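You operate a simulated robot arm through the tools that you are given. There is no shell and no other tool.

You are at the controls of a simulated robot arm. One attempt, no reset.

TASK
Couple the charge cart's blue and red hoses to the air unit's ports, colour to colour, and open both handwheels.
Fine: each port's blank plug goes in the white tray before its hose goes on.

The check looks at the end state, three seconds after you hand in, the way a careful person would. Anything else that was tipped, shoved, dropped, spilled or broken makes it a failure.

THE ROBOT
A 7-joint arm with a three-finger gripper, fixed in place. Base frame: the origin is at the foot of the arm, x ahead of it, y to its left, z up. Lengths are in m, angles in rad, forces in N, time in s.
Its first joint turns from -2.897 to 2.897 rad. Payload 2.69 kg.
Tool frame: the origin (TCP) lies between the finger pads and is the grasp point; the fingertips stand 0.03 m ahead of it; z points along the fingers, y is the line along which they close. The gripper opens to 0.128 m. The gripper's body begins 0.117 m behind the TCP.
Orientation is that of the tool frame in the base frame, as [roll, pitch, yaw] about the fixed x, y, z axes, in that order (R = Rz(yaw) Ry(pitch) Rx(roll)). With the fingers straight down and closing along the base's y, the tool's x points along the base's -x, its y along +y and its z along -z.

THE INTERFACE
- The arm moves only by the tool jog_arm. Its argument "targets" is a list of rows, each a list of 3 entries, a list of its own where there are three numbers: the closure, from 0 (fully open) to 1 (shut), then the shift along the base's x, y, z in m, then the turn, a rotation vector about the base's x, y, z in rad. In form: [[hand, [x, y, z], [ax, ay, az]], ...]. A call has 1 to 20 rows; each row shifts and turns the commanded pose from where the row before left it. Rows are played at 5 a second. More than 0.05 m and 0.15 rad between two rows, or a gripper value outside its range, and nothing of the call is played. A pose out of reach is approached as far as the arm can. The call stops where the force on the tool passes 80 N (or 10 N more than at its start, if that is more) or the arm is blocked; 0.2 s more then pass. Each finger halts on what it meets, pressing with about 44 N; the grip force reading is that of the motor and also rises with nothing between the fingers. The clock runs only during rows and for 0.2 s after the last one: add rows that do not move to give the fingers time. The reply holds the time, the measured pose of the TCP, the force on the tool along the base axes, the opening and the grip force, in the units named above and with some noise, with the torque about the TCP (base axes, N m) and any sound that the robot's microphone picked up.
- Cameras (640 x 400 px; columns grow to the right, rows downward): "scene" is fixed at [0.0487, -0.6485, 1.4341]; the picture's right is [0.71, -0.71, 0.00], its down [-0.34, -0.33, -0.88] and it looks along [0.62, 0.62, -0.47] (base axes); focal length 340 px, centre (320, 200). "wrist" rides on the gripper at [0.058, 0.054, -0.131] in the tool frame; the picture's right is [-0.68, 0.74, 0.00], its down [-0.62, -0.56, -0.55] and it looks along [-0.40, -0.37, 0.84] (tool axes); focal length 234 px, centre (320, 200).
- grab_frame(camera): a new picture of that camera. It takes no simulated time.
- move_column(by): slides the trunk up (or, below 0, down) by that many m; the arm rides with it, the base frame stays. It gives what a move gives, with no picture.
- pixel_to_xyz(camera, pixels): for up to 12 pixels [column, row] of the newest picture of that camera ("zoom" is the newest enlarged one), the place [x, y, z] in the base frame of the surface seen there, good to about 0.002 m. It takes no simulated time.
- inspect(camera, box): a new picture of the part [left, top, right, bottom] of that camera's present view, enlarged. It takes no simulated time.
- hand_in(): hands the job in; it is judged then, once.

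Unless the task says otherwise, let go and move clear before handing in.

The tools are called as name(argument=value, ...) on one line, values as JSON. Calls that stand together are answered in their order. jog_arm: Moves the arm, as the interface text tells. Its arguments: {"type":"object","properties":{"targets":{"type":"array"}},"required":["targets"]} The other tools are called the same way: move_column (by) slides the trunk up or down; grab_frame (camera) takes a picture; pixel_to_xyz (camera, pixels) gives the place of the surface under pixels of a picture; inspect (camera, box) takes an enlarged picture of a part of a camera's view; hand_in () hands the job in.

At the start:

```text
clock: 0.0
tcp_pos: [0.6292, 0.2999, 1.1431]
tool_rot: [3.141, 0.0, 3.141]
force: [-0.1, -1.5, 1.0]
moment: [-0.03, -0.04, -0.03]
width: 0.1279
grip_force: 0.1
trunk travel left (down, up): [-0.15, 0.2]
```

scene: 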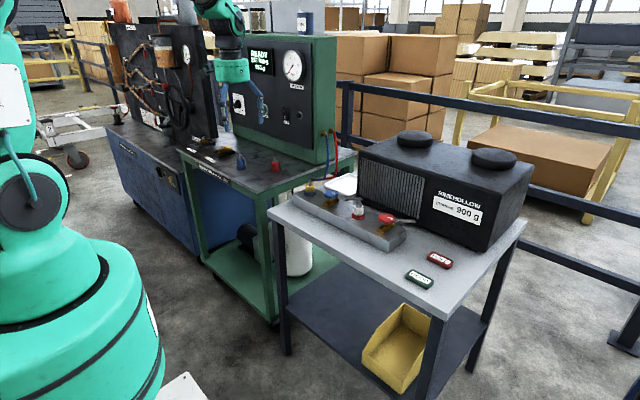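
wrist: 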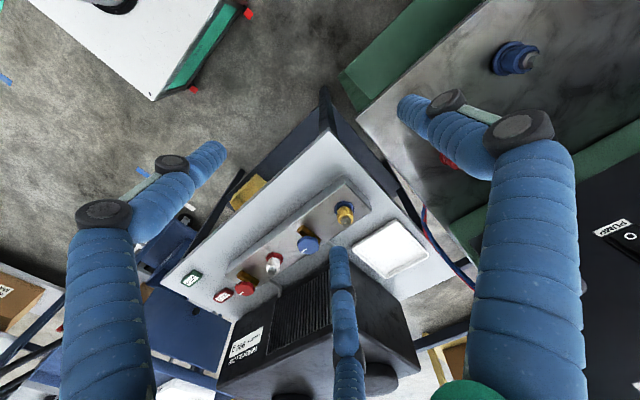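

The scene shows the air unit's ports around (330-390, 190-220), the charge cart with blue and red things at (240,165) and (275,165), and a white tray near (340,185). I'll zoom in on these before moving.

inspect(camera="scene", box=[270, 160, 430, 260])

inspect(camera="scene", box=[170, 80, 350, 200])

inspect(camera="wrist", box=[160, 170, 480, 370])

inspect(camera="wrist", box=[380, 0, 640, 180])

```text
4.00 times, centred on (350, 210) of scene
```

zoom: 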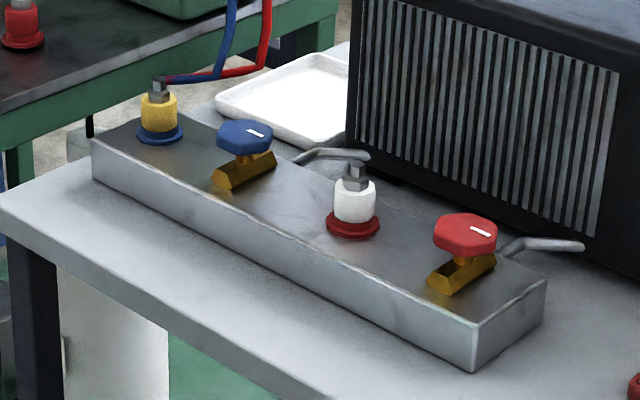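

```text
3.33 times, centred on (260, 140) of scene
```

zoom: 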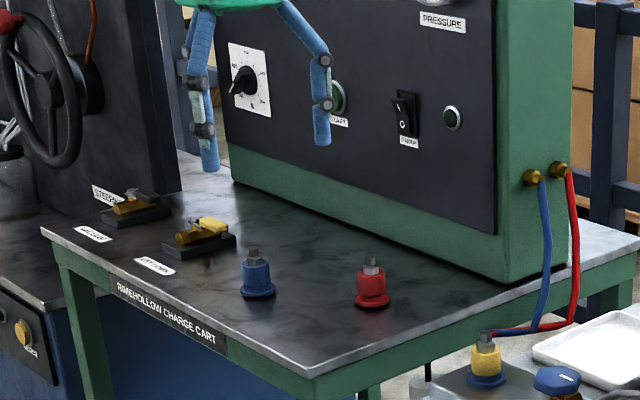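

```text
2.00 times, centred on (320, 270) of wrist
```

zoom: 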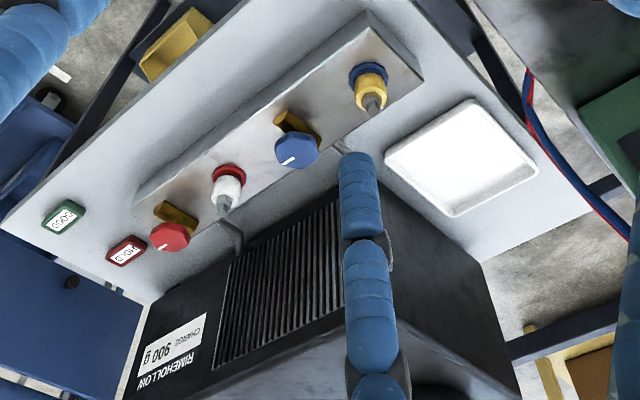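

```text
2.22 times, centred on (510, 90) of wrist
```

zoom: 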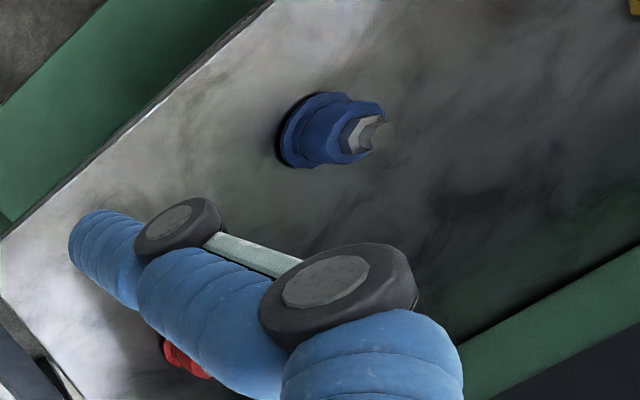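

The blue port carries a yellow plug (zoom 160,105), the red port a white plug (355,200), and the blue and red fittings on the cart are probably the hose ends. I'll measure these points and look closer at the labels.

inspect(camera="scene", box=[310, 165, 400, 221])

pixel_to_xyz(camera="scene", pixels=[[310, 182], [310, 188], [310, 195], [332, 190], [358, 203], [359, 212], [359, 218], [386, 218], [345, 185], [240, 163], [275, 163], [330, 150]])

inspect(camera="scene", box=[180, 120, 300, 195])

inspect(camera="scene", box=[220, 40, 350, 121])

inspect(camera="scene", box=[380, 180, 540, 300])

```text
7.11 times, centred on (355, 193) of scene
```

zoom: 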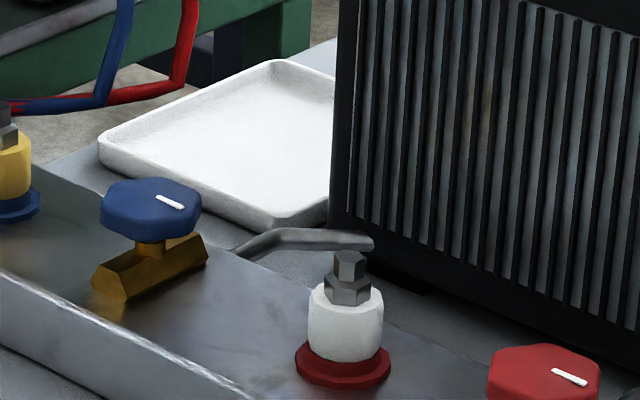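

```text
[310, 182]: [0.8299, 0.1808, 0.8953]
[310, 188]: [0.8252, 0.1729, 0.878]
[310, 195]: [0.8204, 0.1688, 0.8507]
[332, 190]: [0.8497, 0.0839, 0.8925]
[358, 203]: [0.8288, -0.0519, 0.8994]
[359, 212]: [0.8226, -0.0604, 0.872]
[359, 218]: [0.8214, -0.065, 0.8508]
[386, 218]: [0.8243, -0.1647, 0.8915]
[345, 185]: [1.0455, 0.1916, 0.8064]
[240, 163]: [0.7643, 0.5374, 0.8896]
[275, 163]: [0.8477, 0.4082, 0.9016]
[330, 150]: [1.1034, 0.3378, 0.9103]
```

```text
5.33 times, centred on (240, 158) of scene
```

zoom: 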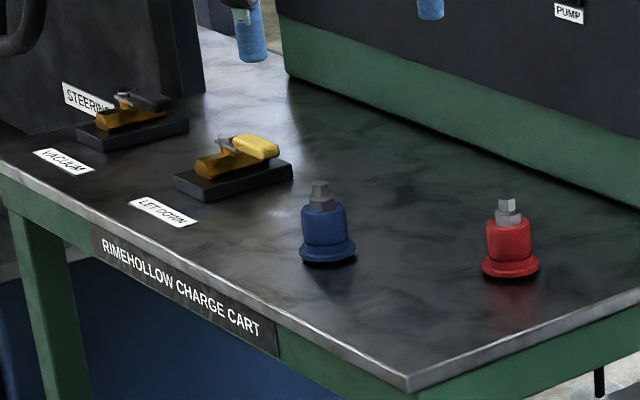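

```text
4.92 times, centred on (285, 80) of scene
```

zoom: 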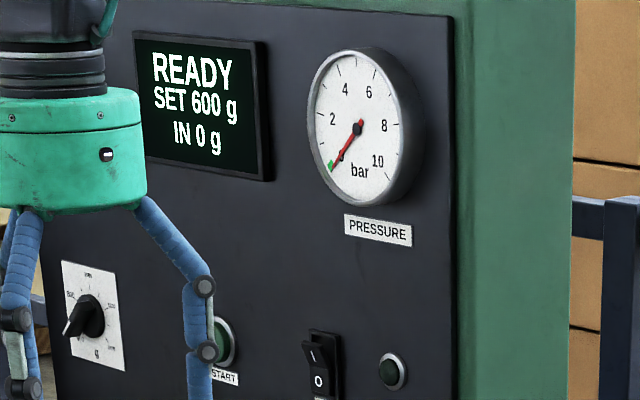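

```text
3.33 times, centred on (460, 240) of scene
```

zoom: 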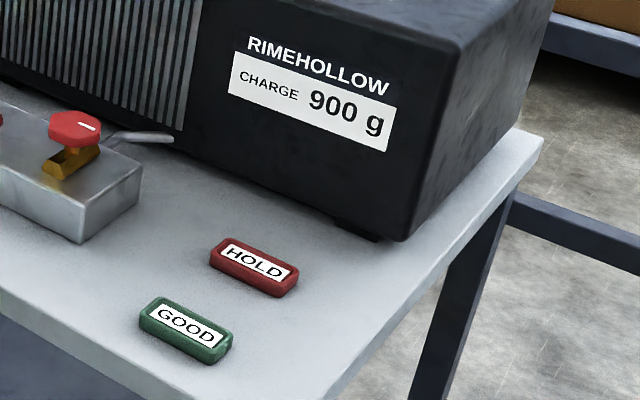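

The hose ends stand upright on the cart deck at about (0.76,0.54) and (0.85,0.41). I need to see where the hose runs go, so I'll probe the blue and red lines near (300-335, 130-185).

pixel_to_xyz(camera="scene", pixels=[[330, 140], [327, 175], [325, 179], [320, 180], [316, 180], [335, 165], [336, 178], [332, 179], [313, 180], [341, 130], [330, 134], [322, 176]])

inspect(camera="scene", box=[300, 120, 364, 190])

inspect(camera="wrist", box=[400, 160, 520, 300])

inspect(camera="scene", box=[200, 180, 320, 300])

```text
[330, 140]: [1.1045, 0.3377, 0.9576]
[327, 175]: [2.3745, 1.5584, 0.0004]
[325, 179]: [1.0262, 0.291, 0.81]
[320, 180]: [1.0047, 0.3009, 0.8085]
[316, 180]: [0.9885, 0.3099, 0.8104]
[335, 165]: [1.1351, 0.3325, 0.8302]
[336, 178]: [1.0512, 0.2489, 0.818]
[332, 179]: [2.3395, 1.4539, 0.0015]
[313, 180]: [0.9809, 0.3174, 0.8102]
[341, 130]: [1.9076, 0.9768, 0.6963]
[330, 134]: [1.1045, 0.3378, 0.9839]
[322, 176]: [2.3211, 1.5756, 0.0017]
```

```text
5.71 times, centred on (332, 155) of scene
```

zoom: 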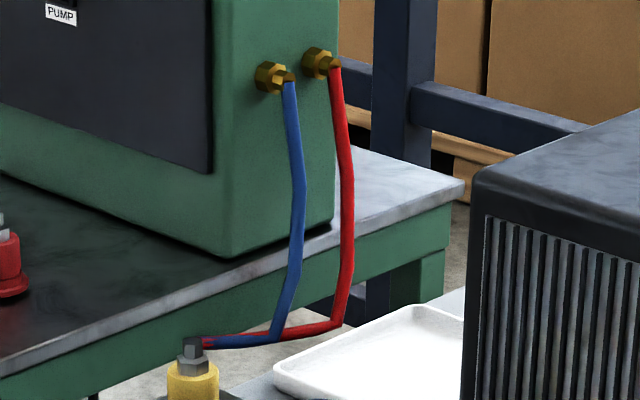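

```text
2.86 times, centred on (460, 230) of wrist
```

zoom: 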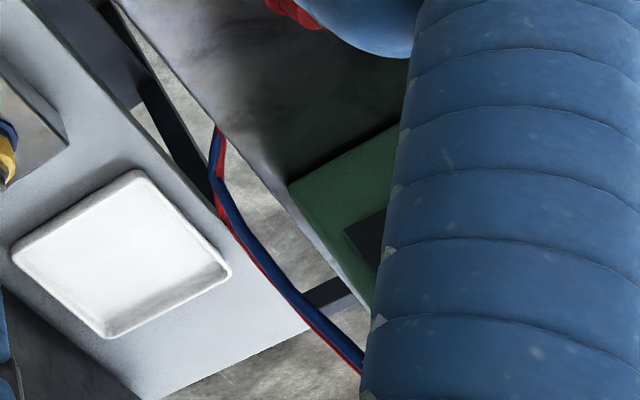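

```text
3.33 times, centred on (260, 240) of scene
```

zoom: 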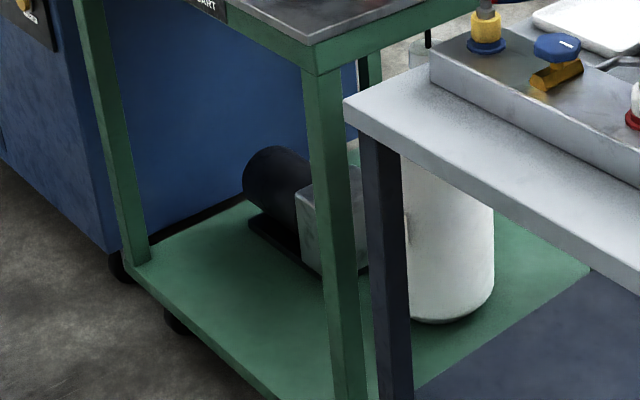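

The hoses hang in the gap and pass under the cart deck edge, so the upright blue and red fittings are the hose ends. Next I'll measure the tray corners, manifold edges, plug and wheel outlines precisely from zooms.

inspect(camera="scene", box=[290, 165, 400, 235])

pixel_to_xyz(camera="scene", pixels=[[325, 186], [348, 174], [356, 179], [348, 196], [340, 182], [335, 185], [350, 185], [294, 193], [390, 250], [405, 235], [310, 189], [345, 210]])

```text
5.71 times, centred on (345, 200) of scene
```

zoom: 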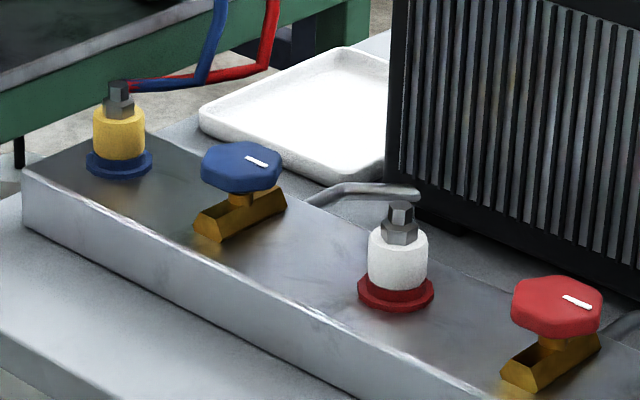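

```text
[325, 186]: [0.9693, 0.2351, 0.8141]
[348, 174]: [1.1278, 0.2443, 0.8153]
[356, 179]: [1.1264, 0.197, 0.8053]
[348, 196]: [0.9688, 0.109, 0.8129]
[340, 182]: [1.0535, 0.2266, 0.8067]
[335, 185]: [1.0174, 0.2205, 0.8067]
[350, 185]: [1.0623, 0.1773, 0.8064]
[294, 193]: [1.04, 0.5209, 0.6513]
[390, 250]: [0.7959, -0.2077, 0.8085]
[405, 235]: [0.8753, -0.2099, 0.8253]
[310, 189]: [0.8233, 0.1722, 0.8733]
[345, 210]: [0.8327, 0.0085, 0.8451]
```

Tray floor is at z≈0.8065 spanning roughly x 0.97–1.13, y 0.11–0.24; manifold top z≈0.845. I'll get details on the plugs and wheels from the zoom.

pixel_to_xyz(camera="zoom", pixels=[[119, 84], [119, 100], [119, 112], [119, 140], [119, 158], [119, 170], [96, 130], [143, 130], [240, 155], [222, 184], [262, 184], [240, 200]])

pixel_to_xyz(camera="zoom", pixels=[[401, 207], [401, 225], [401, 236], [398, 265], [396, 288], [396, 305], [372, 255], [425, 255], [555, 290], [540, 330], [570, 298], [240, 220]])

pixel_to_xyz(camera="zoom", pixels=[[25, 172], [145, 133], [40, 185], [205, 235], [275, 210], [204, 110], [340, 50], [380, 155], [340, 182], [415, 190], [320, 200], [360, 190]])

```text
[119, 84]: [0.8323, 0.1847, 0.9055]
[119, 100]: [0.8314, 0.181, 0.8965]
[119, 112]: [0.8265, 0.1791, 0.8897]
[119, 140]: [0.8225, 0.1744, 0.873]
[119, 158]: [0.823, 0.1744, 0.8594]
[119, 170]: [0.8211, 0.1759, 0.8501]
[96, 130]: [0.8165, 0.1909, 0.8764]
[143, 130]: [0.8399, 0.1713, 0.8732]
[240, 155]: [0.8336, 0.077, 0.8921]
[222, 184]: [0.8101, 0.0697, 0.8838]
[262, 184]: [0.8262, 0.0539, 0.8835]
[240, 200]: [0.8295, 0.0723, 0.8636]
```

```text
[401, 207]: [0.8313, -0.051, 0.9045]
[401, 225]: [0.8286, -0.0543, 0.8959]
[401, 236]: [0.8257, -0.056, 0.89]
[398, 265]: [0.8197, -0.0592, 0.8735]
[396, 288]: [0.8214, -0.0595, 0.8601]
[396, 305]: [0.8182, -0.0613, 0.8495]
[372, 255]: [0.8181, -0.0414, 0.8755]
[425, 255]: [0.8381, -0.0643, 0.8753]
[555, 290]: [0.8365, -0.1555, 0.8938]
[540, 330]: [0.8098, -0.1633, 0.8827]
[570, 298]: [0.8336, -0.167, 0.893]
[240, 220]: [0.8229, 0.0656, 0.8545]
```

```text
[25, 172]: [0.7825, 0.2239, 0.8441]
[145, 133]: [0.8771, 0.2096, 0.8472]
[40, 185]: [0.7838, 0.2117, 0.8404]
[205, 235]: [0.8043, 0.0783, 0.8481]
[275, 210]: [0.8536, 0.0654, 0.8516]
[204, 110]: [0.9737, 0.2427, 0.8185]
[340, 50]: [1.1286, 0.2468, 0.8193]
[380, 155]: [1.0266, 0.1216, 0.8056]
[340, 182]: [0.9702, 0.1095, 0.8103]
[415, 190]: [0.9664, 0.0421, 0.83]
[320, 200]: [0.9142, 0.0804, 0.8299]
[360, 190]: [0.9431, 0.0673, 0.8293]
```

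Yellow plug axis ≈ (0.832,0.185), white ≈ (0.832,−0.050), wheel tops z≈0.893. Now the hose ends on the cart.

inspect(camera="scene", box=[225, 140, 305, 190])

pixel_to_xyz(camera="zoom", pixels=[[118, 95], [118, 120], [118, 145], [118, 175], [118, 195], [118, 230], [394, 120], [394, 145], [394, 175], [394, 205], [394, 225], [394, 260]])

```text
8.00 times, centred on (265, 165) of scene
```

zoom: 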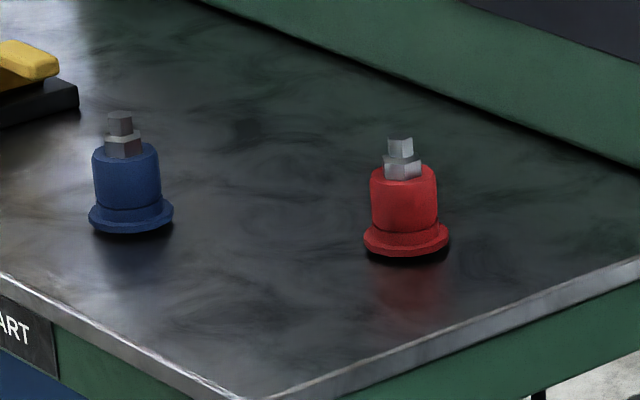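

```text
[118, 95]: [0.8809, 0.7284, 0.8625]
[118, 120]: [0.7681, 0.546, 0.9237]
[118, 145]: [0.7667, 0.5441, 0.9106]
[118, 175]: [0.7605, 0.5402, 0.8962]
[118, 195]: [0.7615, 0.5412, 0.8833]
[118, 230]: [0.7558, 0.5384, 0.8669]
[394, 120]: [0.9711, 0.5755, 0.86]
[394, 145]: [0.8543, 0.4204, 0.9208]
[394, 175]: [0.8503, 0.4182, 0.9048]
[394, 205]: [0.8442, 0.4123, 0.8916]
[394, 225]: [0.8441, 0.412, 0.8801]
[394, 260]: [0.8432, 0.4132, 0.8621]
```

Blue hose end axis ≈ (0.769,0.547), red ≈ (0.854,0.422), both standing on the deck at z≈0.862. I'll move the wrist camera over the manifold for a close look.

jog_arm(targets=[[0.2, [0.022, -0.033, -0.015], [0, 0, 0]], [0.4, [0.022, -0.033, -0.015], [0, 0, 0]], [0.45, [0.022, -0.033, -0.015], [0, 0, 0]], [0.45, [0.022, -0.033, -0.016], [0, 0, 0]], [0.45, [0.022, -0.034, -0.016], [0, 0, 0]], [0.45, [0.021, -0.034, -0.016], [0, 0, 0]], [0.45, [0, 0, 0], [0, 0, 0]]])

grab_frame(camera="wrist")

grab_frame(camera="scene")

```text
clock: 1.6
tcp_pos: [0.7622, 0.1013, 1.0482]
tool_rot: [-3.141, 0.0, 3.141]
force: [0.6, -1.5, 0.6]
moment: [0.03, 0.04, -0.01]
width: 0.0706
grip_force: 0.1
trunk travel left (down, up): [-0.15, 0.2]
```

```text
taken
```

wrist: 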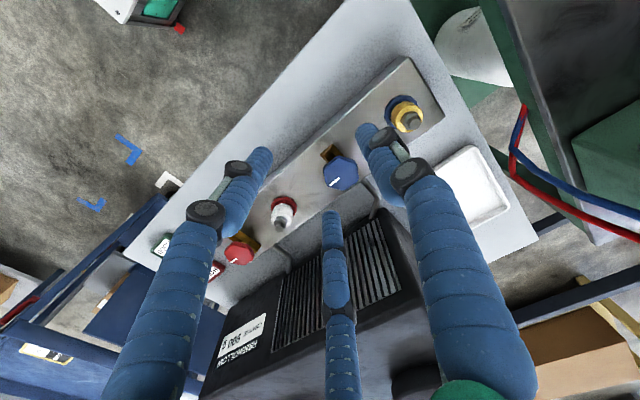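

```text
taken
```

scene: 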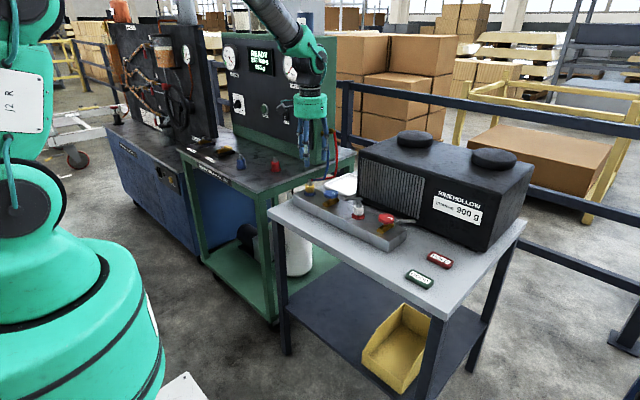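

The wrist view shows three blue finger-like parts: at (265,160), (370,135) and a middle one at (330,215). I need to understand that third one, so I'll zoom in.

inspect(camera="scene", box=[260, 60, 370, 200])

inspect(camera="wrist", box=[220, 80, 460, 230])

pixel_to_xyz(camera="wrist", pixels=[[262, 160], [370, 135], [330, 215], [333, 240], [340, 310], [207, 210], [412, 170], [405, 260]])

```text
2.86 times, centred on (315, 130) of scene
```

zoom: 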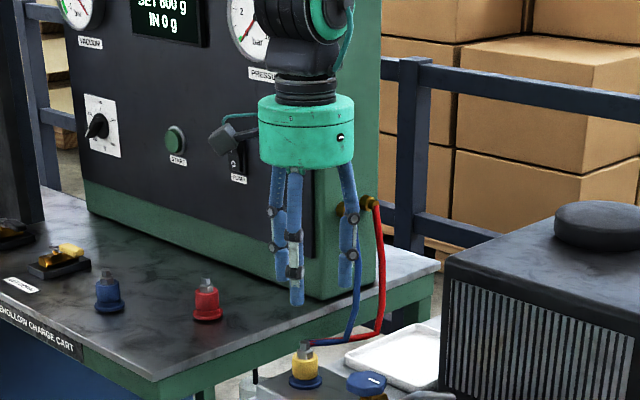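

```text
2.67 times, centred on (340, 155) of wrist
```

zoom: 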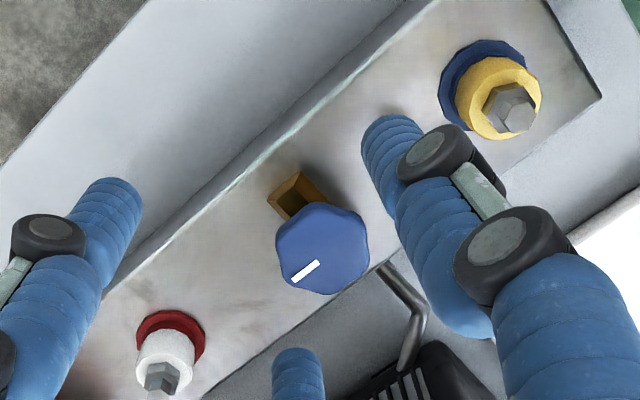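

```text
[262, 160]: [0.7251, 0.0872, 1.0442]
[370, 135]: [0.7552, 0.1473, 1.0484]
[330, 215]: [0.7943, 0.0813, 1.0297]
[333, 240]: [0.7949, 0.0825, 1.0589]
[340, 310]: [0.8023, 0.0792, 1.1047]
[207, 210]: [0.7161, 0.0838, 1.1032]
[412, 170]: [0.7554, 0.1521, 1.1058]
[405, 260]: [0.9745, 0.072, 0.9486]
```

The hand looks like three fingers around the TCP, so I'll keep clearance all round. Now I'll measure wheel centres, marks and plugs from this nearer view.

pixel_to_xyz(camera="zoom", pixels=[[293, 280], [318, 263], [322, 248], [280, 232], [365, 232], [325, 290], [320, 205], [519, 117], [490, 100], [470, 85], [165, 385], [168, 330]])

inspect(camera="wrist", box=[200, 170, 320, 290])

inspect(camera="wrist", box=[370, 70, 450, 150])

```text
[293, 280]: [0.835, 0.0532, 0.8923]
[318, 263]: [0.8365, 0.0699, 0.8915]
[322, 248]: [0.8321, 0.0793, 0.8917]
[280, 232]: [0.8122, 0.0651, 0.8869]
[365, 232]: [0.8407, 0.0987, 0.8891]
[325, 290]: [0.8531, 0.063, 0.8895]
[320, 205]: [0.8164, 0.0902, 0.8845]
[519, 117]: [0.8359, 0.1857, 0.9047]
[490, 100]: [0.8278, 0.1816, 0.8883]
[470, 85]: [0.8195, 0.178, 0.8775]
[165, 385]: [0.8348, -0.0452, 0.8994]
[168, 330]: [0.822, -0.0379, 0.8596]
```

```text
3.33 times, centred on (260, 230) of wrist
```

zoom: 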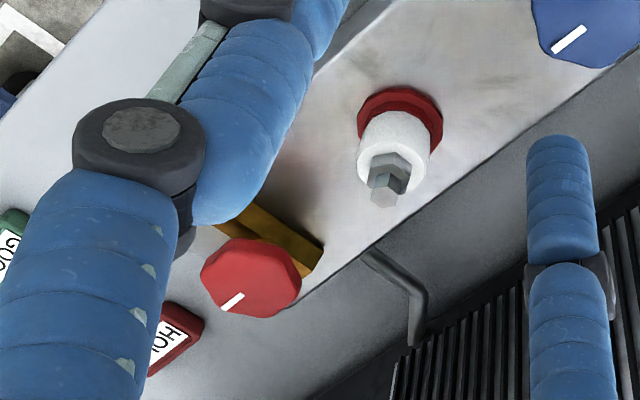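

```text
5.00 times, centred on (410, 110) of wrist
```

zoom: 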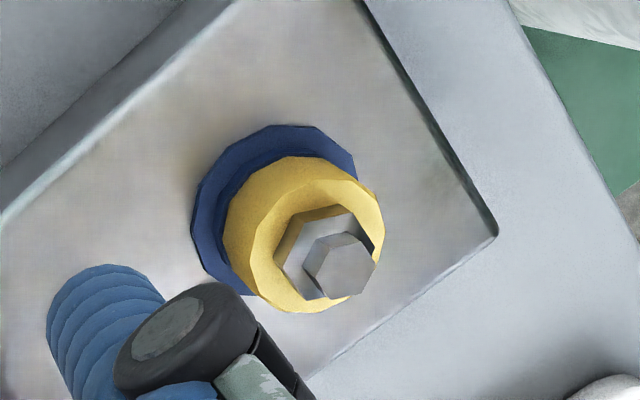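

Blue wheel centre ≈ (0.832,0.077) with its mark pointing to −y; the yellow plug top is at (0.834,0.185). I'll move above the yellow plug.

jog_arm(targets=[[0.45, [0.024, 0.028, -0.01], [0, 0, 0]], [0.45, [0.024, 0.028, -0.01], [0, 0, 0]], [0.45, [0.023, 0.028, -0.01], [0, 0, 0]], [0.45, [0, 0, -0.03], [0, 0, 0]], [0.45, [0, 0, -0.03], [0, 0, 0]], [0.45, [0, 0, 0], [0, 0, 0]]])

grab_frame(camera="wrist")

inspect(camera="scene", box=[270, 120, 390, 230])

```text
clock: 3.0
tcp_pos: [0.8325, 0.1833, 0.9608]
tool_rot: [-3.14, 0.0, -3.141]
force: [0.6, 0.7, -1.3]
moment: [0.01, -0.01, -0.01]
width: 0.0702
grip_force: 0.0
trunk travel left (down, up): [-0.15, 0.2]
```

```text
taken
```

wrist: 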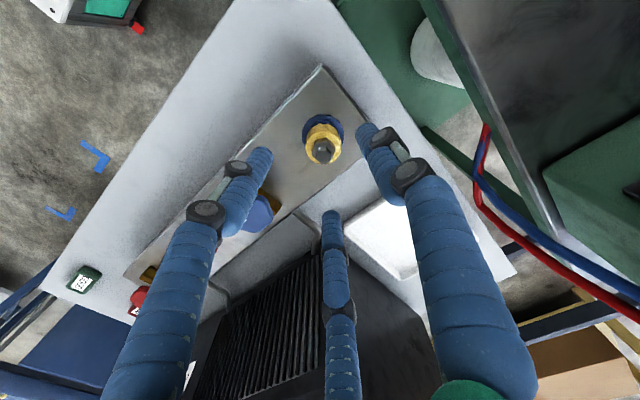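

```text
3.64 times, centred on (330, 175) of scene
```

zoom: 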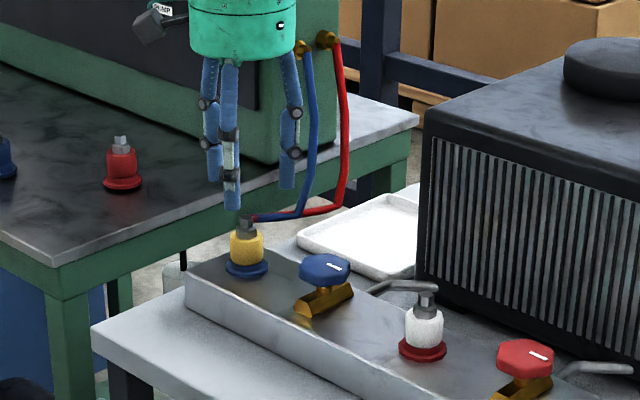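

The plug sits almost under the TCP in the wrist view at (323,145). I'll zoom to fix its exact centre before descending.

inspect(camera="wrist", box=[284, 100, 364, 170])

pixel_to_xyz(camera="wrist", pixels=[[324, 151], [318, 142], [308, 148], [338, 148], [322, 128], [322, 161], [345, 130], [304, 130], [270, 160], [365, 140], [332, 215]])

```text
5.71 times, centred on (324, 135) of wrist
```

zoom: 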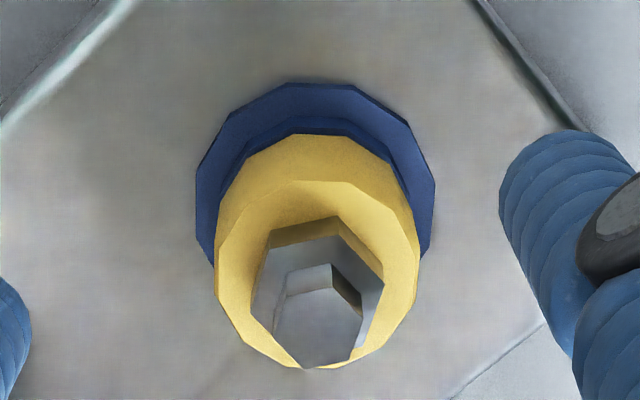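

```text
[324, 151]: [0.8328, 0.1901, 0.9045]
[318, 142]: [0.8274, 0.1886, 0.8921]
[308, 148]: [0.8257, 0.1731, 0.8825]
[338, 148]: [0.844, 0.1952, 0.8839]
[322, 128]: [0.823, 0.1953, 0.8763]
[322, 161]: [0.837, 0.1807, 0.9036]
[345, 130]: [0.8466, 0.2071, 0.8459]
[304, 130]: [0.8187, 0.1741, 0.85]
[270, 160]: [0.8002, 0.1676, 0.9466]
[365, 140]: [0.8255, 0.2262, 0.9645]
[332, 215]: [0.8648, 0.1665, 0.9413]
```

Plug centre ≈ (0.8335,0.1855); body from z 0.857 to 0.89. I'll centre on it, descend to TCP z≈0.889, and close gently.

jog_arm(targets=[[0.45, [0.001, 0.002, -0.03], [0, 0, 0]], [0.45, [0, 0, -0.025], [0, 0, 0]], [0.45, [0, 0, -0.016], [0, 0, 0]], [0.45, [0, 0, 0], [0, 0, 0]]])

grab_frame(camera="wrist")

inspect(camera="scene", box=[270, 140, 370, 230])

```text
clock: 4.0
tcp_pos: [0.8334, 0.1849, 0.8907]
tool_rot: [3.141, 0.0, -3.142]
force: [0.5, 0.1, 0.2]
moment: [0.0, 0.01, -0.02]
width: 0.0702
grip_force: 0.1
trunk travel left (down, up): [-0.15, 0.2]
```

```text
taken
```

wrist: 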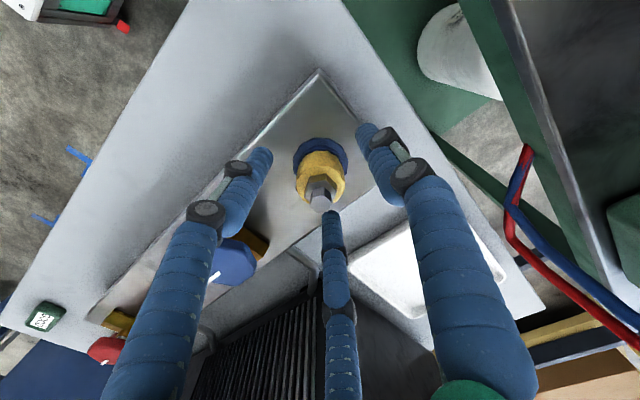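

```text
4.44 times, centred on (320, 185) of scene
```

zoom: 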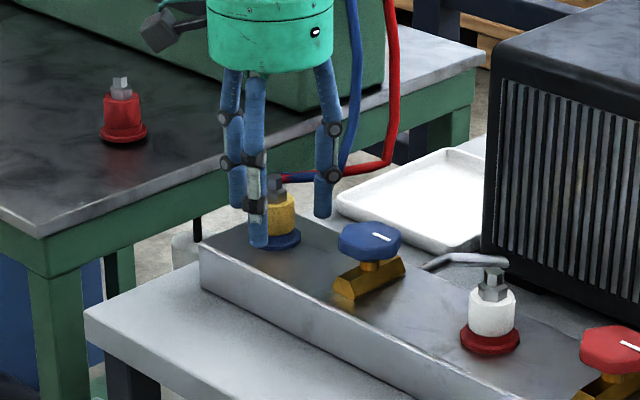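

The plug stands in the middle of the fingers at (320,185). I'll close on it and check width and grip.

jog_arm(targets=[[0.6, [0, 0, 0], [0, 0, 0]], [0.8, [0, 0, 0], [0, 0, 0]], [1.0, [0, 0, 0], [0, 0, 0]], [1.0, [0, 0, 0], [0, 0, 0]]])

grab_frame(camera="wrist")

inspect(camera="scene", box=[270, 140, 370, 230])

```text
clock: 5.0
tcp_pos: [0.8333, 0.1853, 0.8901]
tool_rot: [3.141, 0.002, 3.14]
force: [2.8, -0.6, -0.1]
moment: [-0.08, -0.07, -0.16]
width: 0.0337
grip_force: 43.9
trunk travel left (down, up): [-0.15, 0.2]
```

```text
taken
```

wrist: 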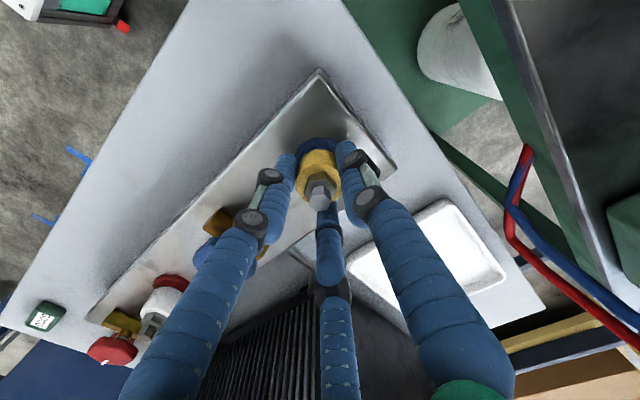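

```text
4.44 times, centred on (320, 185) of scene
```

zoom: 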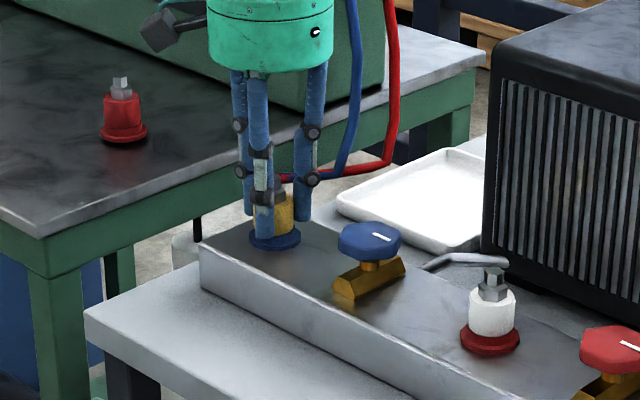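

Gripped at 33.7 mm width. I'll lift in small steps and watch the force, in case the plug is threaded or latched.

jog_arm(targets=[[1.0, [0, 0, 0.002], [0, 0, 0]], [1.0, [0, 0, 0.002], [0, 0, 0]], [1.0, [0, 0, 0], [0, 0, 0]]])

inspect(camera="wrist", box=[260, 120, 380, 220])

```text
clock: 5.8
tcp_pos: [0.8344, 0.1855, 0.892]
tool_rot: [3.14, -0.002, 3.141]
force: [1.7, 1.1, -9.3]
moment: [0.03, 0.04, -0.16]
width: 0.0336
grip_force: 44.3
trunk travel left (down, up): [-0.15, 0.2]
```

```text
4.00 times, centred on (320, 170) of wrist
```

zoom: 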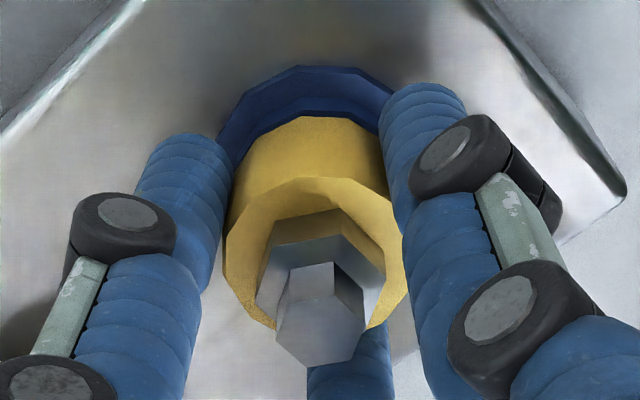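

Force rose to −9.3 N with about 2 mm lag, so something holds the plug. I'll pull a little more to see whether it releases or stays latched.

jog_arm(targets=[[1.0, [0, 0, 0.002], [0, 0, 0]], [1.0, [0, 0, 0.001], [0, 0, 0]], [1.0, [0, 0, 0], [0, 0, 0]]])

inspect(camera="wrist", box=[260, 120, 380, 220])

```text
clock: 6.6
tcp_pos: [0.8349, 0.1862, 0.8967]
tool_rot: [-3.141, -0.001, 3.141]
force: [-0.5, 0.4, -1.2]
moment: [-0.03, 0.01, 0.01]
width: 0.0336
grip_force: 43.8
trunk travel left (down, up): [-0.15, 0.2]
```

```text
4.00 times, centred on (320, 170) of wrist
```

zoom: 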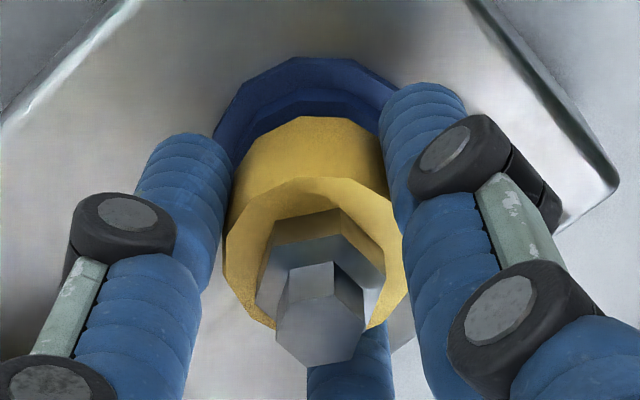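

The plug let go (force back to −1 N) and rises with the hand. I'll lift it further and look at the port below.

jog_arm(targets=[[1.0, [0, 0, 0.005], [0, 0, 0]], [1.0, [0, 0, 0.015], [0, 0, 0]], [1.0, [0, 0, 0.03], [0, 0, 0]], [1.0, [0, 0, 0.03], [0, 0, 0]], [1.0, [0, 0, 0], [0, 0, 0]]])

grab_frame(camera="wrist")

inspect(camera="scene", box=[270, 120, 390, 230])

```text
clock: 7.8
tcp_pos: [0.8325, 0.1853, 0.98]
tool_rot: [-3.141, -0.001, -3.141]
force: [0.0, 0.4, -2.4]
moment: [0.0, 0.01, 0.0]
width: 0.0336
grip_force: 44.4
trunk travel left (down, up): [-0.15, 0.2]
```

```text
taken
```

wrist: 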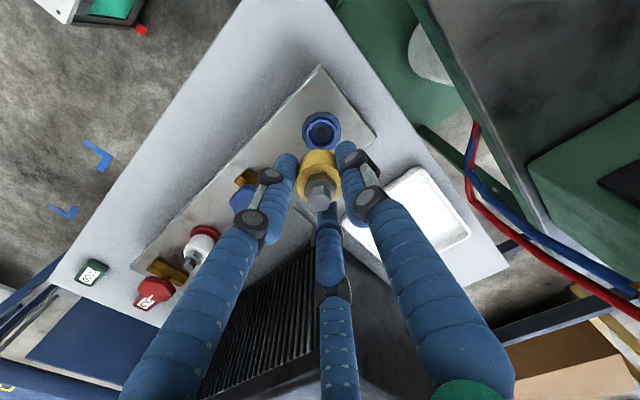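

```text
3.64 times, centred on (330, 175) of scene
```

zoom: 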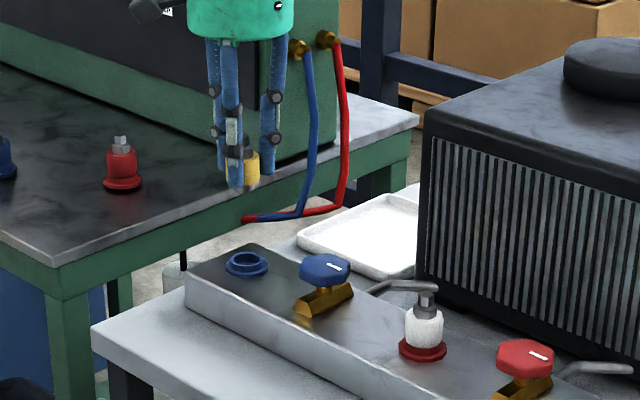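

The plug is out and in hand, and the blue port shows a recessed socket at (322,130) in the wrist view. I'll zoom on the port for its geometry and exact centre.

inspect(camera="wrist", box=[280, 95, 360, 165])

pixel_to_xyz(camera="wrist", pixels=[[322, 130], [322, 112], [303, 132], [341, 132], [322, 148], [310, 130], [334, 130], [322, 119], [322, 139]])

inspect(camera="scene", box=[290, 180, 330, 205])

```text
5.71 times, centred on (320, 130) of wrist
```

zoom: 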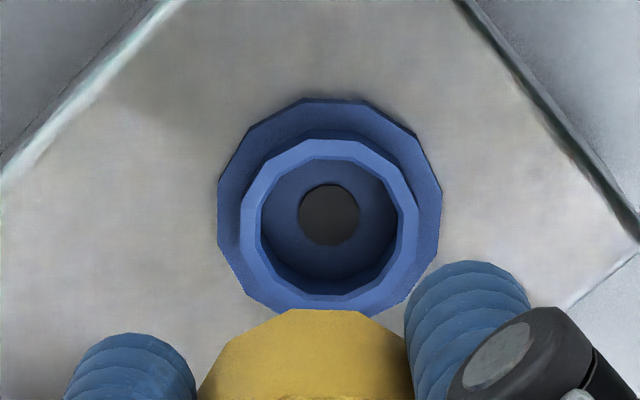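

```text
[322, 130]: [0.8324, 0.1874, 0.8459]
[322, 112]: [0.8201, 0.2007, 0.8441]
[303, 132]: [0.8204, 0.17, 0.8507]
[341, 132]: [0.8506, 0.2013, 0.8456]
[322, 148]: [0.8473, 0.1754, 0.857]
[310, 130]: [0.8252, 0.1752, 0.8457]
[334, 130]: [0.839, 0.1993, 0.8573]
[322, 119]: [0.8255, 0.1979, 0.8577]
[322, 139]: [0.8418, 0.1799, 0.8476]
```

```text
16.00 times, centred on (310, 192) of scene
```

zoom: 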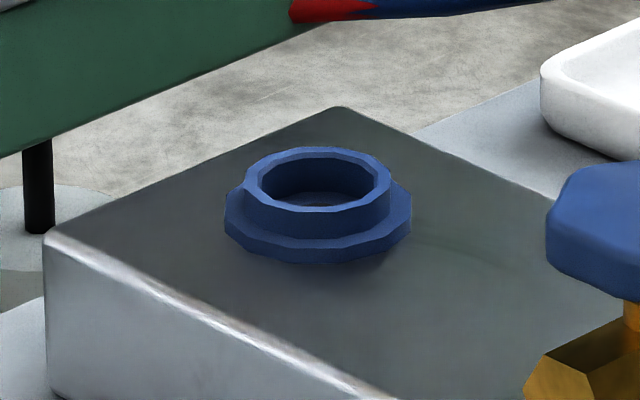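

The port is a collar (rim z≈0.857, socket floor z≈0.846) centred near (0.8335,0.186). Before carrying the plug to the tray I'll measure the black unit's corner beside it and the tray's inside.

inspect(camera="scene", box=[310, 120, 450, 210])

pixel_to_xyz(camera="scene", pixels=[[359, 160], [362, 152], [365, 148], [375, 143], [385, 140], [359, 190], [357, 170], [390, 150], [353, 188], [330, 188], [338, 178], [348, 172]])

pixel_to_xyz(camera="wrist", pixels=[[415, 170], [435, 190], [470, 235], [430, 252], [400, 200], [420, 215], [345, 222], [380, 235], [400, 260], [300, 235]])

```text
4.44 times, centred on (380, 165) of scene
```

zoom: 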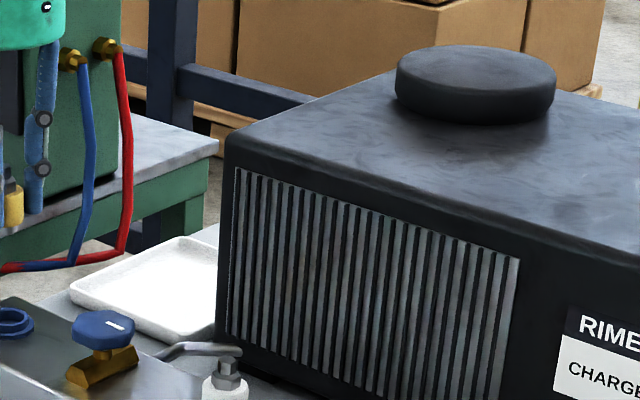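

```text
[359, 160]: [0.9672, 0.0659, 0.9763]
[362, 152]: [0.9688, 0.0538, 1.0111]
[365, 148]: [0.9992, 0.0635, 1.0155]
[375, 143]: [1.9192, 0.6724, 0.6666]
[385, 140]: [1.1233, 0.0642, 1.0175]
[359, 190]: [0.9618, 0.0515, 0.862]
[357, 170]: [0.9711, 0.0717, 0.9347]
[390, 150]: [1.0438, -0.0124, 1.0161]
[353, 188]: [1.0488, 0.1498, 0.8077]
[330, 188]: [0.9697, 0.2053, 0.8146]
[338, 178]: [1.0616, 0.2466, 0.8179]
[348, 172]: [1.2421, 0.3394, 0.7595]
```

```text
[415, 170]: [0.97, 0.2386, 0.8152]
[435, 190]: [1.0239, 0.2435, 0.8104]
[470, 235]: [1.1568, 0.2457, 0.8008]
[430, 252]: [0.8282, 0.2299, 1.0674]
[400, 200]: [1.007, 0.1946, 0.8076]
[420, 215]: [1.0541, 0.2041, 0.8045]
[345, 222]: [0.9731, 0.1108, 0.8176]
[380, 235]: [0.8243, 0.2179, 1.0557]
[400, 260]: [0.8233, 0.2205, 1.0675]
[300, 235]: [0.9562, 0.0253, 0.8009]
```

The unit's side is at y≈0.072 with its top at z≈1.017, and the tray interior spans about x 0.977–1.13, y 0.115–0.237. I'll carry the plug outward over the tray at height and see how far the arm reaches.

jog_arm(targets=[[1.0, [0.04, 0.006, 0], [0, 0, 0]], [1.0, [0.04, 0.006, 0], [0, 0, 0]], [1.0, [0.04, 0.006, -0.01], [0, 0, 0]], [1.0, [0.03, 0.002, -0.01], [0, 0, 0]], [1.0, [0.02, 0, -0.01], [0, 0, 0]], [1.0, [0, 0, 0], [0, 0, 0]]])

grab_frame(camera="wrist")

inspect(camera="scene", box=[290, 110, 410, 210])

```text
clock: 9.2
tcp_pos: [1.0014, 0.2069, 0.9463]
tool_rot: [3.141, 0.0, -3.141]
force: [0.7, 0.3, -1.8]
moment: [-0.02, -0.01, 0.02]
width: 0.0337
grip_force: 45.0
trunk travel left (down, up): [-0.15, 0.2]
```

```text
taken
```

wrist: 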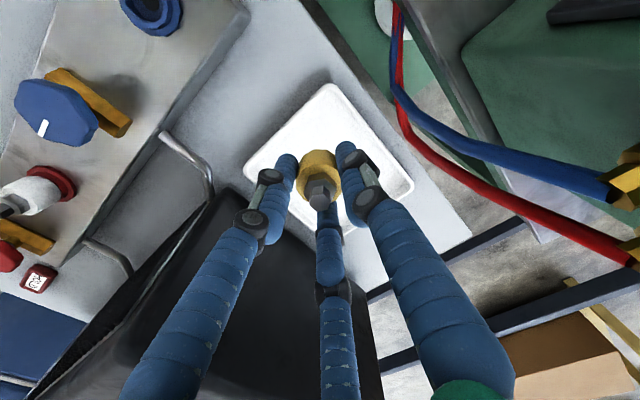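

```text
4.00 times, centred on (350, 160) of scene
```

zoom: 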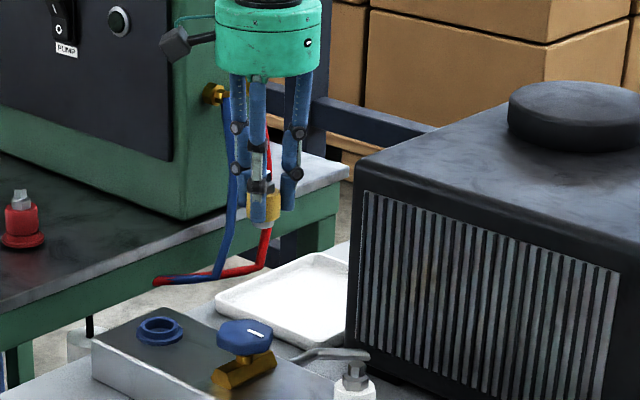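

The arm reaches (1.001,0.207,0.946) with no strain and the plug hangs over the tray. I'll zoom on the plug's underside to get its length below the TCP.

inspect(camera="scene", box=[330, 145, 390, 180])

pixel_to_xyz(camera="scene", pixels=[[356, 172], [356, 168], [357, 175], [337, 160], [356, 160]])

pixel_to_xyz(camera="wrist", pixels=[[330, 88], [250, 170], [410, 188], [325, 120], [290, 140], [350, 130], [300, 110], [265, 165]])

```text
10.67 times, centred on (360, 162) of scene
```

zoom: 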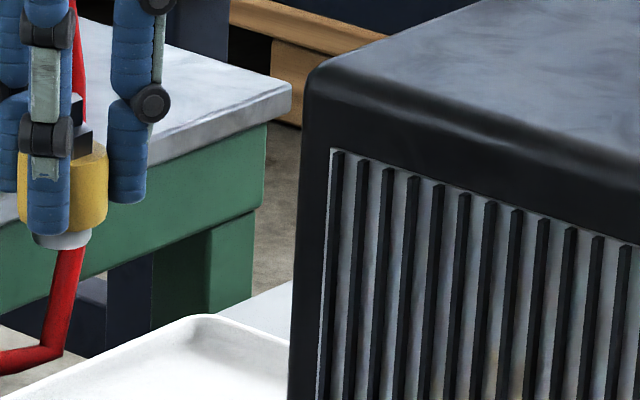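

```text
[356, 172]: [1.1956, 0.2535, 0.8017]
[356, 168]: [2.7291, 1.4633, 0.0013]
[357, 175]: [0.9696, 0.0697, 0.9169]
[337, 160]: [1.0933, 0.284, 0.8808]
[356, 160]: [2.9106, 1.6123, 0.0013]
```

```text
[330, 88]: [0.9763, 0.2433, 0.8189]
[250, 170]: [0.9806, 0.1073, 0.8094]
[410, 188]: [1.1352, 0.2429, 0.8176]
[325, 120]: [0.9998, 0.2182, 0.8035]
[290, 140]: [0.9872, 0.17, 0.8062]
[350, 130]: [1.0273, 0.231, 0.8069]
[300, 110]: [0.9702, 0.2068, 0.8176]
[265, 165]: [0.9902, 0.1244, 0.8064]
```

The spigot is ~10 mm below the body, so the plug's foot will meet the tray floor with the TCP near z≈0.85. I'll descend most of the way and check.

jog_arm(targets=[[1.0, [0.004, -0.002, -0.03], [0, 0, 0]], [1.0, [0, 0, -0.03], [0, 0, 0]], [1.0, [0, 0, -0.02], [0, 0, 0]], [1.0, [0, 0, -0.008], [0, 0, 0]], [1.0, [0, 0, 0], [0, 0, 0]]])

grab_frame(camera="wrist")

inspect(camera="scene", box=[310, 130, 400, 210])

```text
clock: 10.4
tcp_pos: [1.0055, 0.2041, 0.858]
tool_rot: [-3.142, 0.0, -3.141]
force: [0.3, -0.7, -1.2]
moment: [0.01, 0.0, -0.01]
width: 0.0335
grip_force: 44.2
trunk travel left (down, up): [-0.15, 0.2]
```

```text
taken
```

wrist: 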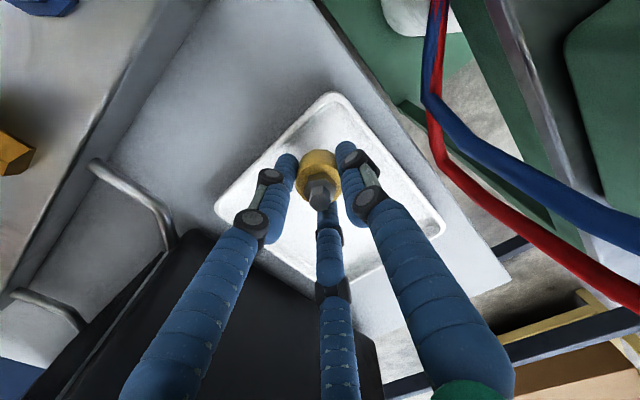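

```text
5.00 times, centred on (355, 170) of scene
```

zoom: 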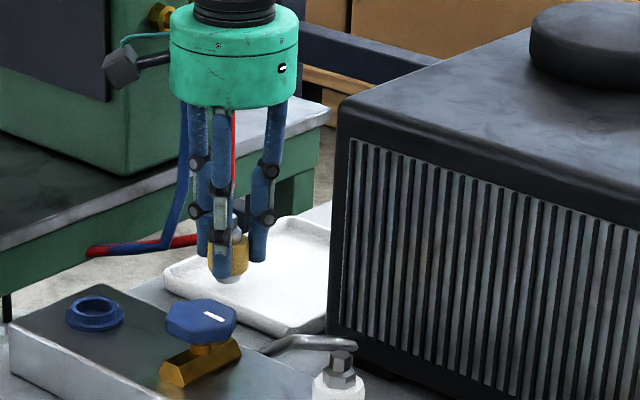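

The plug hovers just above the tray with no contact yet (force −1 N). I'll lower in 2 mm steps until it touches.

jog_arm(targets=[[1.0, [0, 0, -0.003], [0, 0, 0]], [1.0, [0, 0, -0.002], [0, 0, 0]], [1.0, [0, 0, -0.0015], [0, 0, 0]], [1.0, [0, 0, 0], [0, 0, 0]]])

```text
clock: 11.4
tcp_pos: [1.0072, 0.2026, 0.851]
tool_rot: [3.141, -0.002, -3.141]
force: [0.4, 0.0, -2.1]
moment: [0.01, 0.0, 0.02]
width: 0.0337
grip_force: 44.0
trunk travel left (down, up): [-0.15, 0.2]
```

jog_arm(targets=[[1.0, [0, 0, -0.0015], [0, 0, 0]], [1.0, [0, 0, -0.001], [0, 0, 0]], [1.0, [0, 0, 0], [0, 0, 0]]])

inspect(camera="scene", box=[330, 165, 370, 195])

inspect(camera="wrist", box=[260, 120, 400, 230])

```text
clock: 12.2
tcp_pos: [1.0077, 0.2026, 0.8495]
tool_rot: [-3.141, 0.0, 3.141]
force: [-0.2, 0.5, -0.9]
moment: [0.03, 0.0, 0.0]
width: 0.0336
grip_force: 44.2
trunk travel left (down, up): [-0.15, 0.2]
```

```text
13.33 times, centred on (350, 180) of scene
```

zoom: 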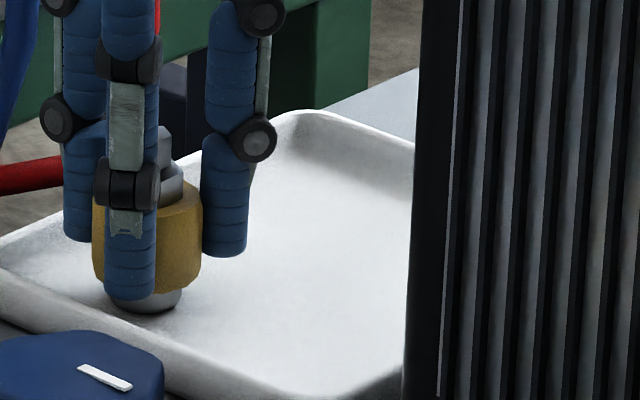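

```text
3.64 times, centred on (330, 175) of wrist
```

zoom: 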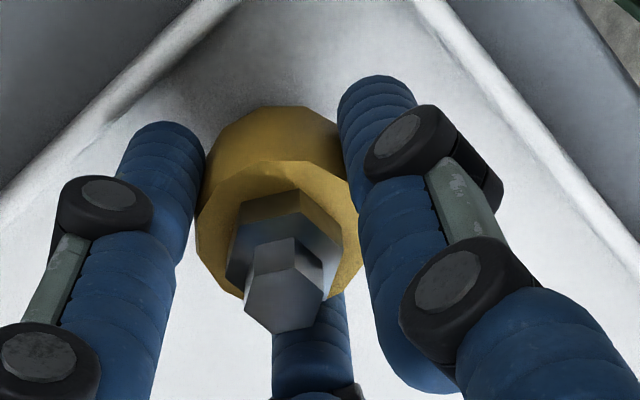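

The plug's foot looks nearly on the floor at zoom (147,305). I'll lower a little more and watch for contact force.

jog_arm(targets=[[1.0, [0, 0, -0.001], [0, 0, 0]], [1.0, [0, 0, -0.001], [0, 0, 0]], [1.0, [0, 0, 0], [0, 0, 0]]])

```text
clock: 13.0
tcp_pos: [1.0075, 0.2038, 0.8496]
tool_rot: [3.141, 0.0, 3.141]
force: [-0.4, 0.3, 0.1]
moment: [0.02, -0.02, 0.0]
width: 0.0334
grip_force: 43.9
trunk travel left (down, up): [-0.15, 0.2]
```

jog_arm(targets=[[1.0, [0, 0, -0.001], [0, 0, 0]], [1.0, [0, 0, 0], [0, 0, 0]]])

```text
clock: 13.6
tcp_pos: [1.0079, 0.2036, 0.8485]
tool_rot: [-3.141, 0.001, 3.141]
force: [0.3, -2.4, 5.5]
moment: [-0.09, 0.0, -0.02]
width: 0.0337
grip_force: 44.2
trunk travel left (down, up): [-0.15, 0.2]
```

Contact confirmed (5.5 N up). I'll open just enough to free the plug, then rise straight up.

jog_arm(targets=[[0.7, [0, 0, 0.001], [0, 0, 0]], [0.64, [0, 0, 0], [0, 0, 0]], [0.62, [0, 0, 0], [0, 0, 0]], [0.62, [0, 0, 0.01], [0, 0, 0]], [0.62, [0, 0, 0.02], [0, 0, 0]], [0.62, [0, 0, 0.03], [0, 0, 0]], [0.62, [0, 0, 0.04], [0, 0, 0]], [0.62, [0, 0, 0], [0, 0, 0]]])

grab_frame(camera="wrist")

inspect(camera="scene", box=[310, 130, 400, 210])

```text
clock: 15.4
tcp_pos: [1.0073, 0.2038, 0.9491]
tool_rot: [-3.141, 0.0, 3.141]
force: [-0.1, -0.4, -0.2]
moment: [0.0, -0.03, -0.03]
width: 0.0485
grip_force: 0.1
trunk travel left (down, up): [-0.15, 0.2]
```

```text
taken
```

wrist: 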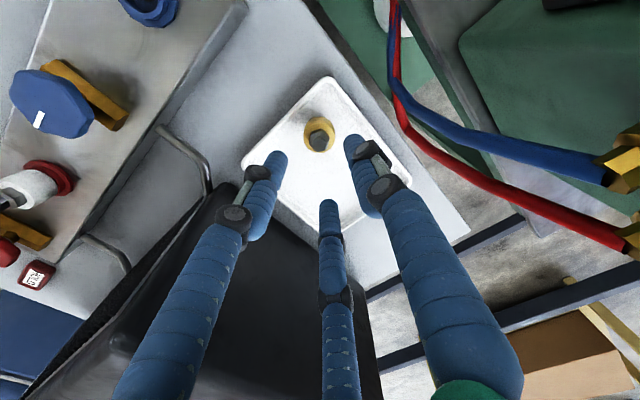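

```text
5.00 times, centred on (355, 170) of scene
```

zoom: 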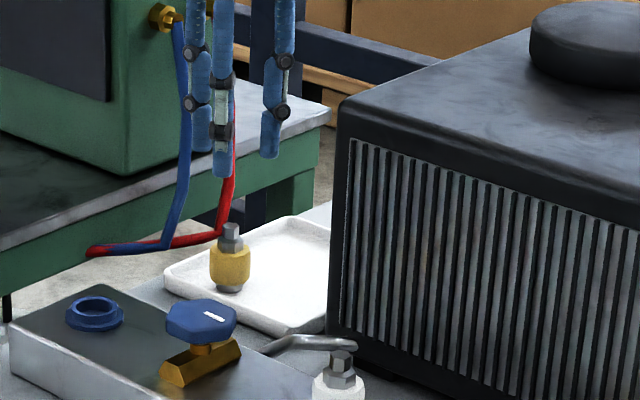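

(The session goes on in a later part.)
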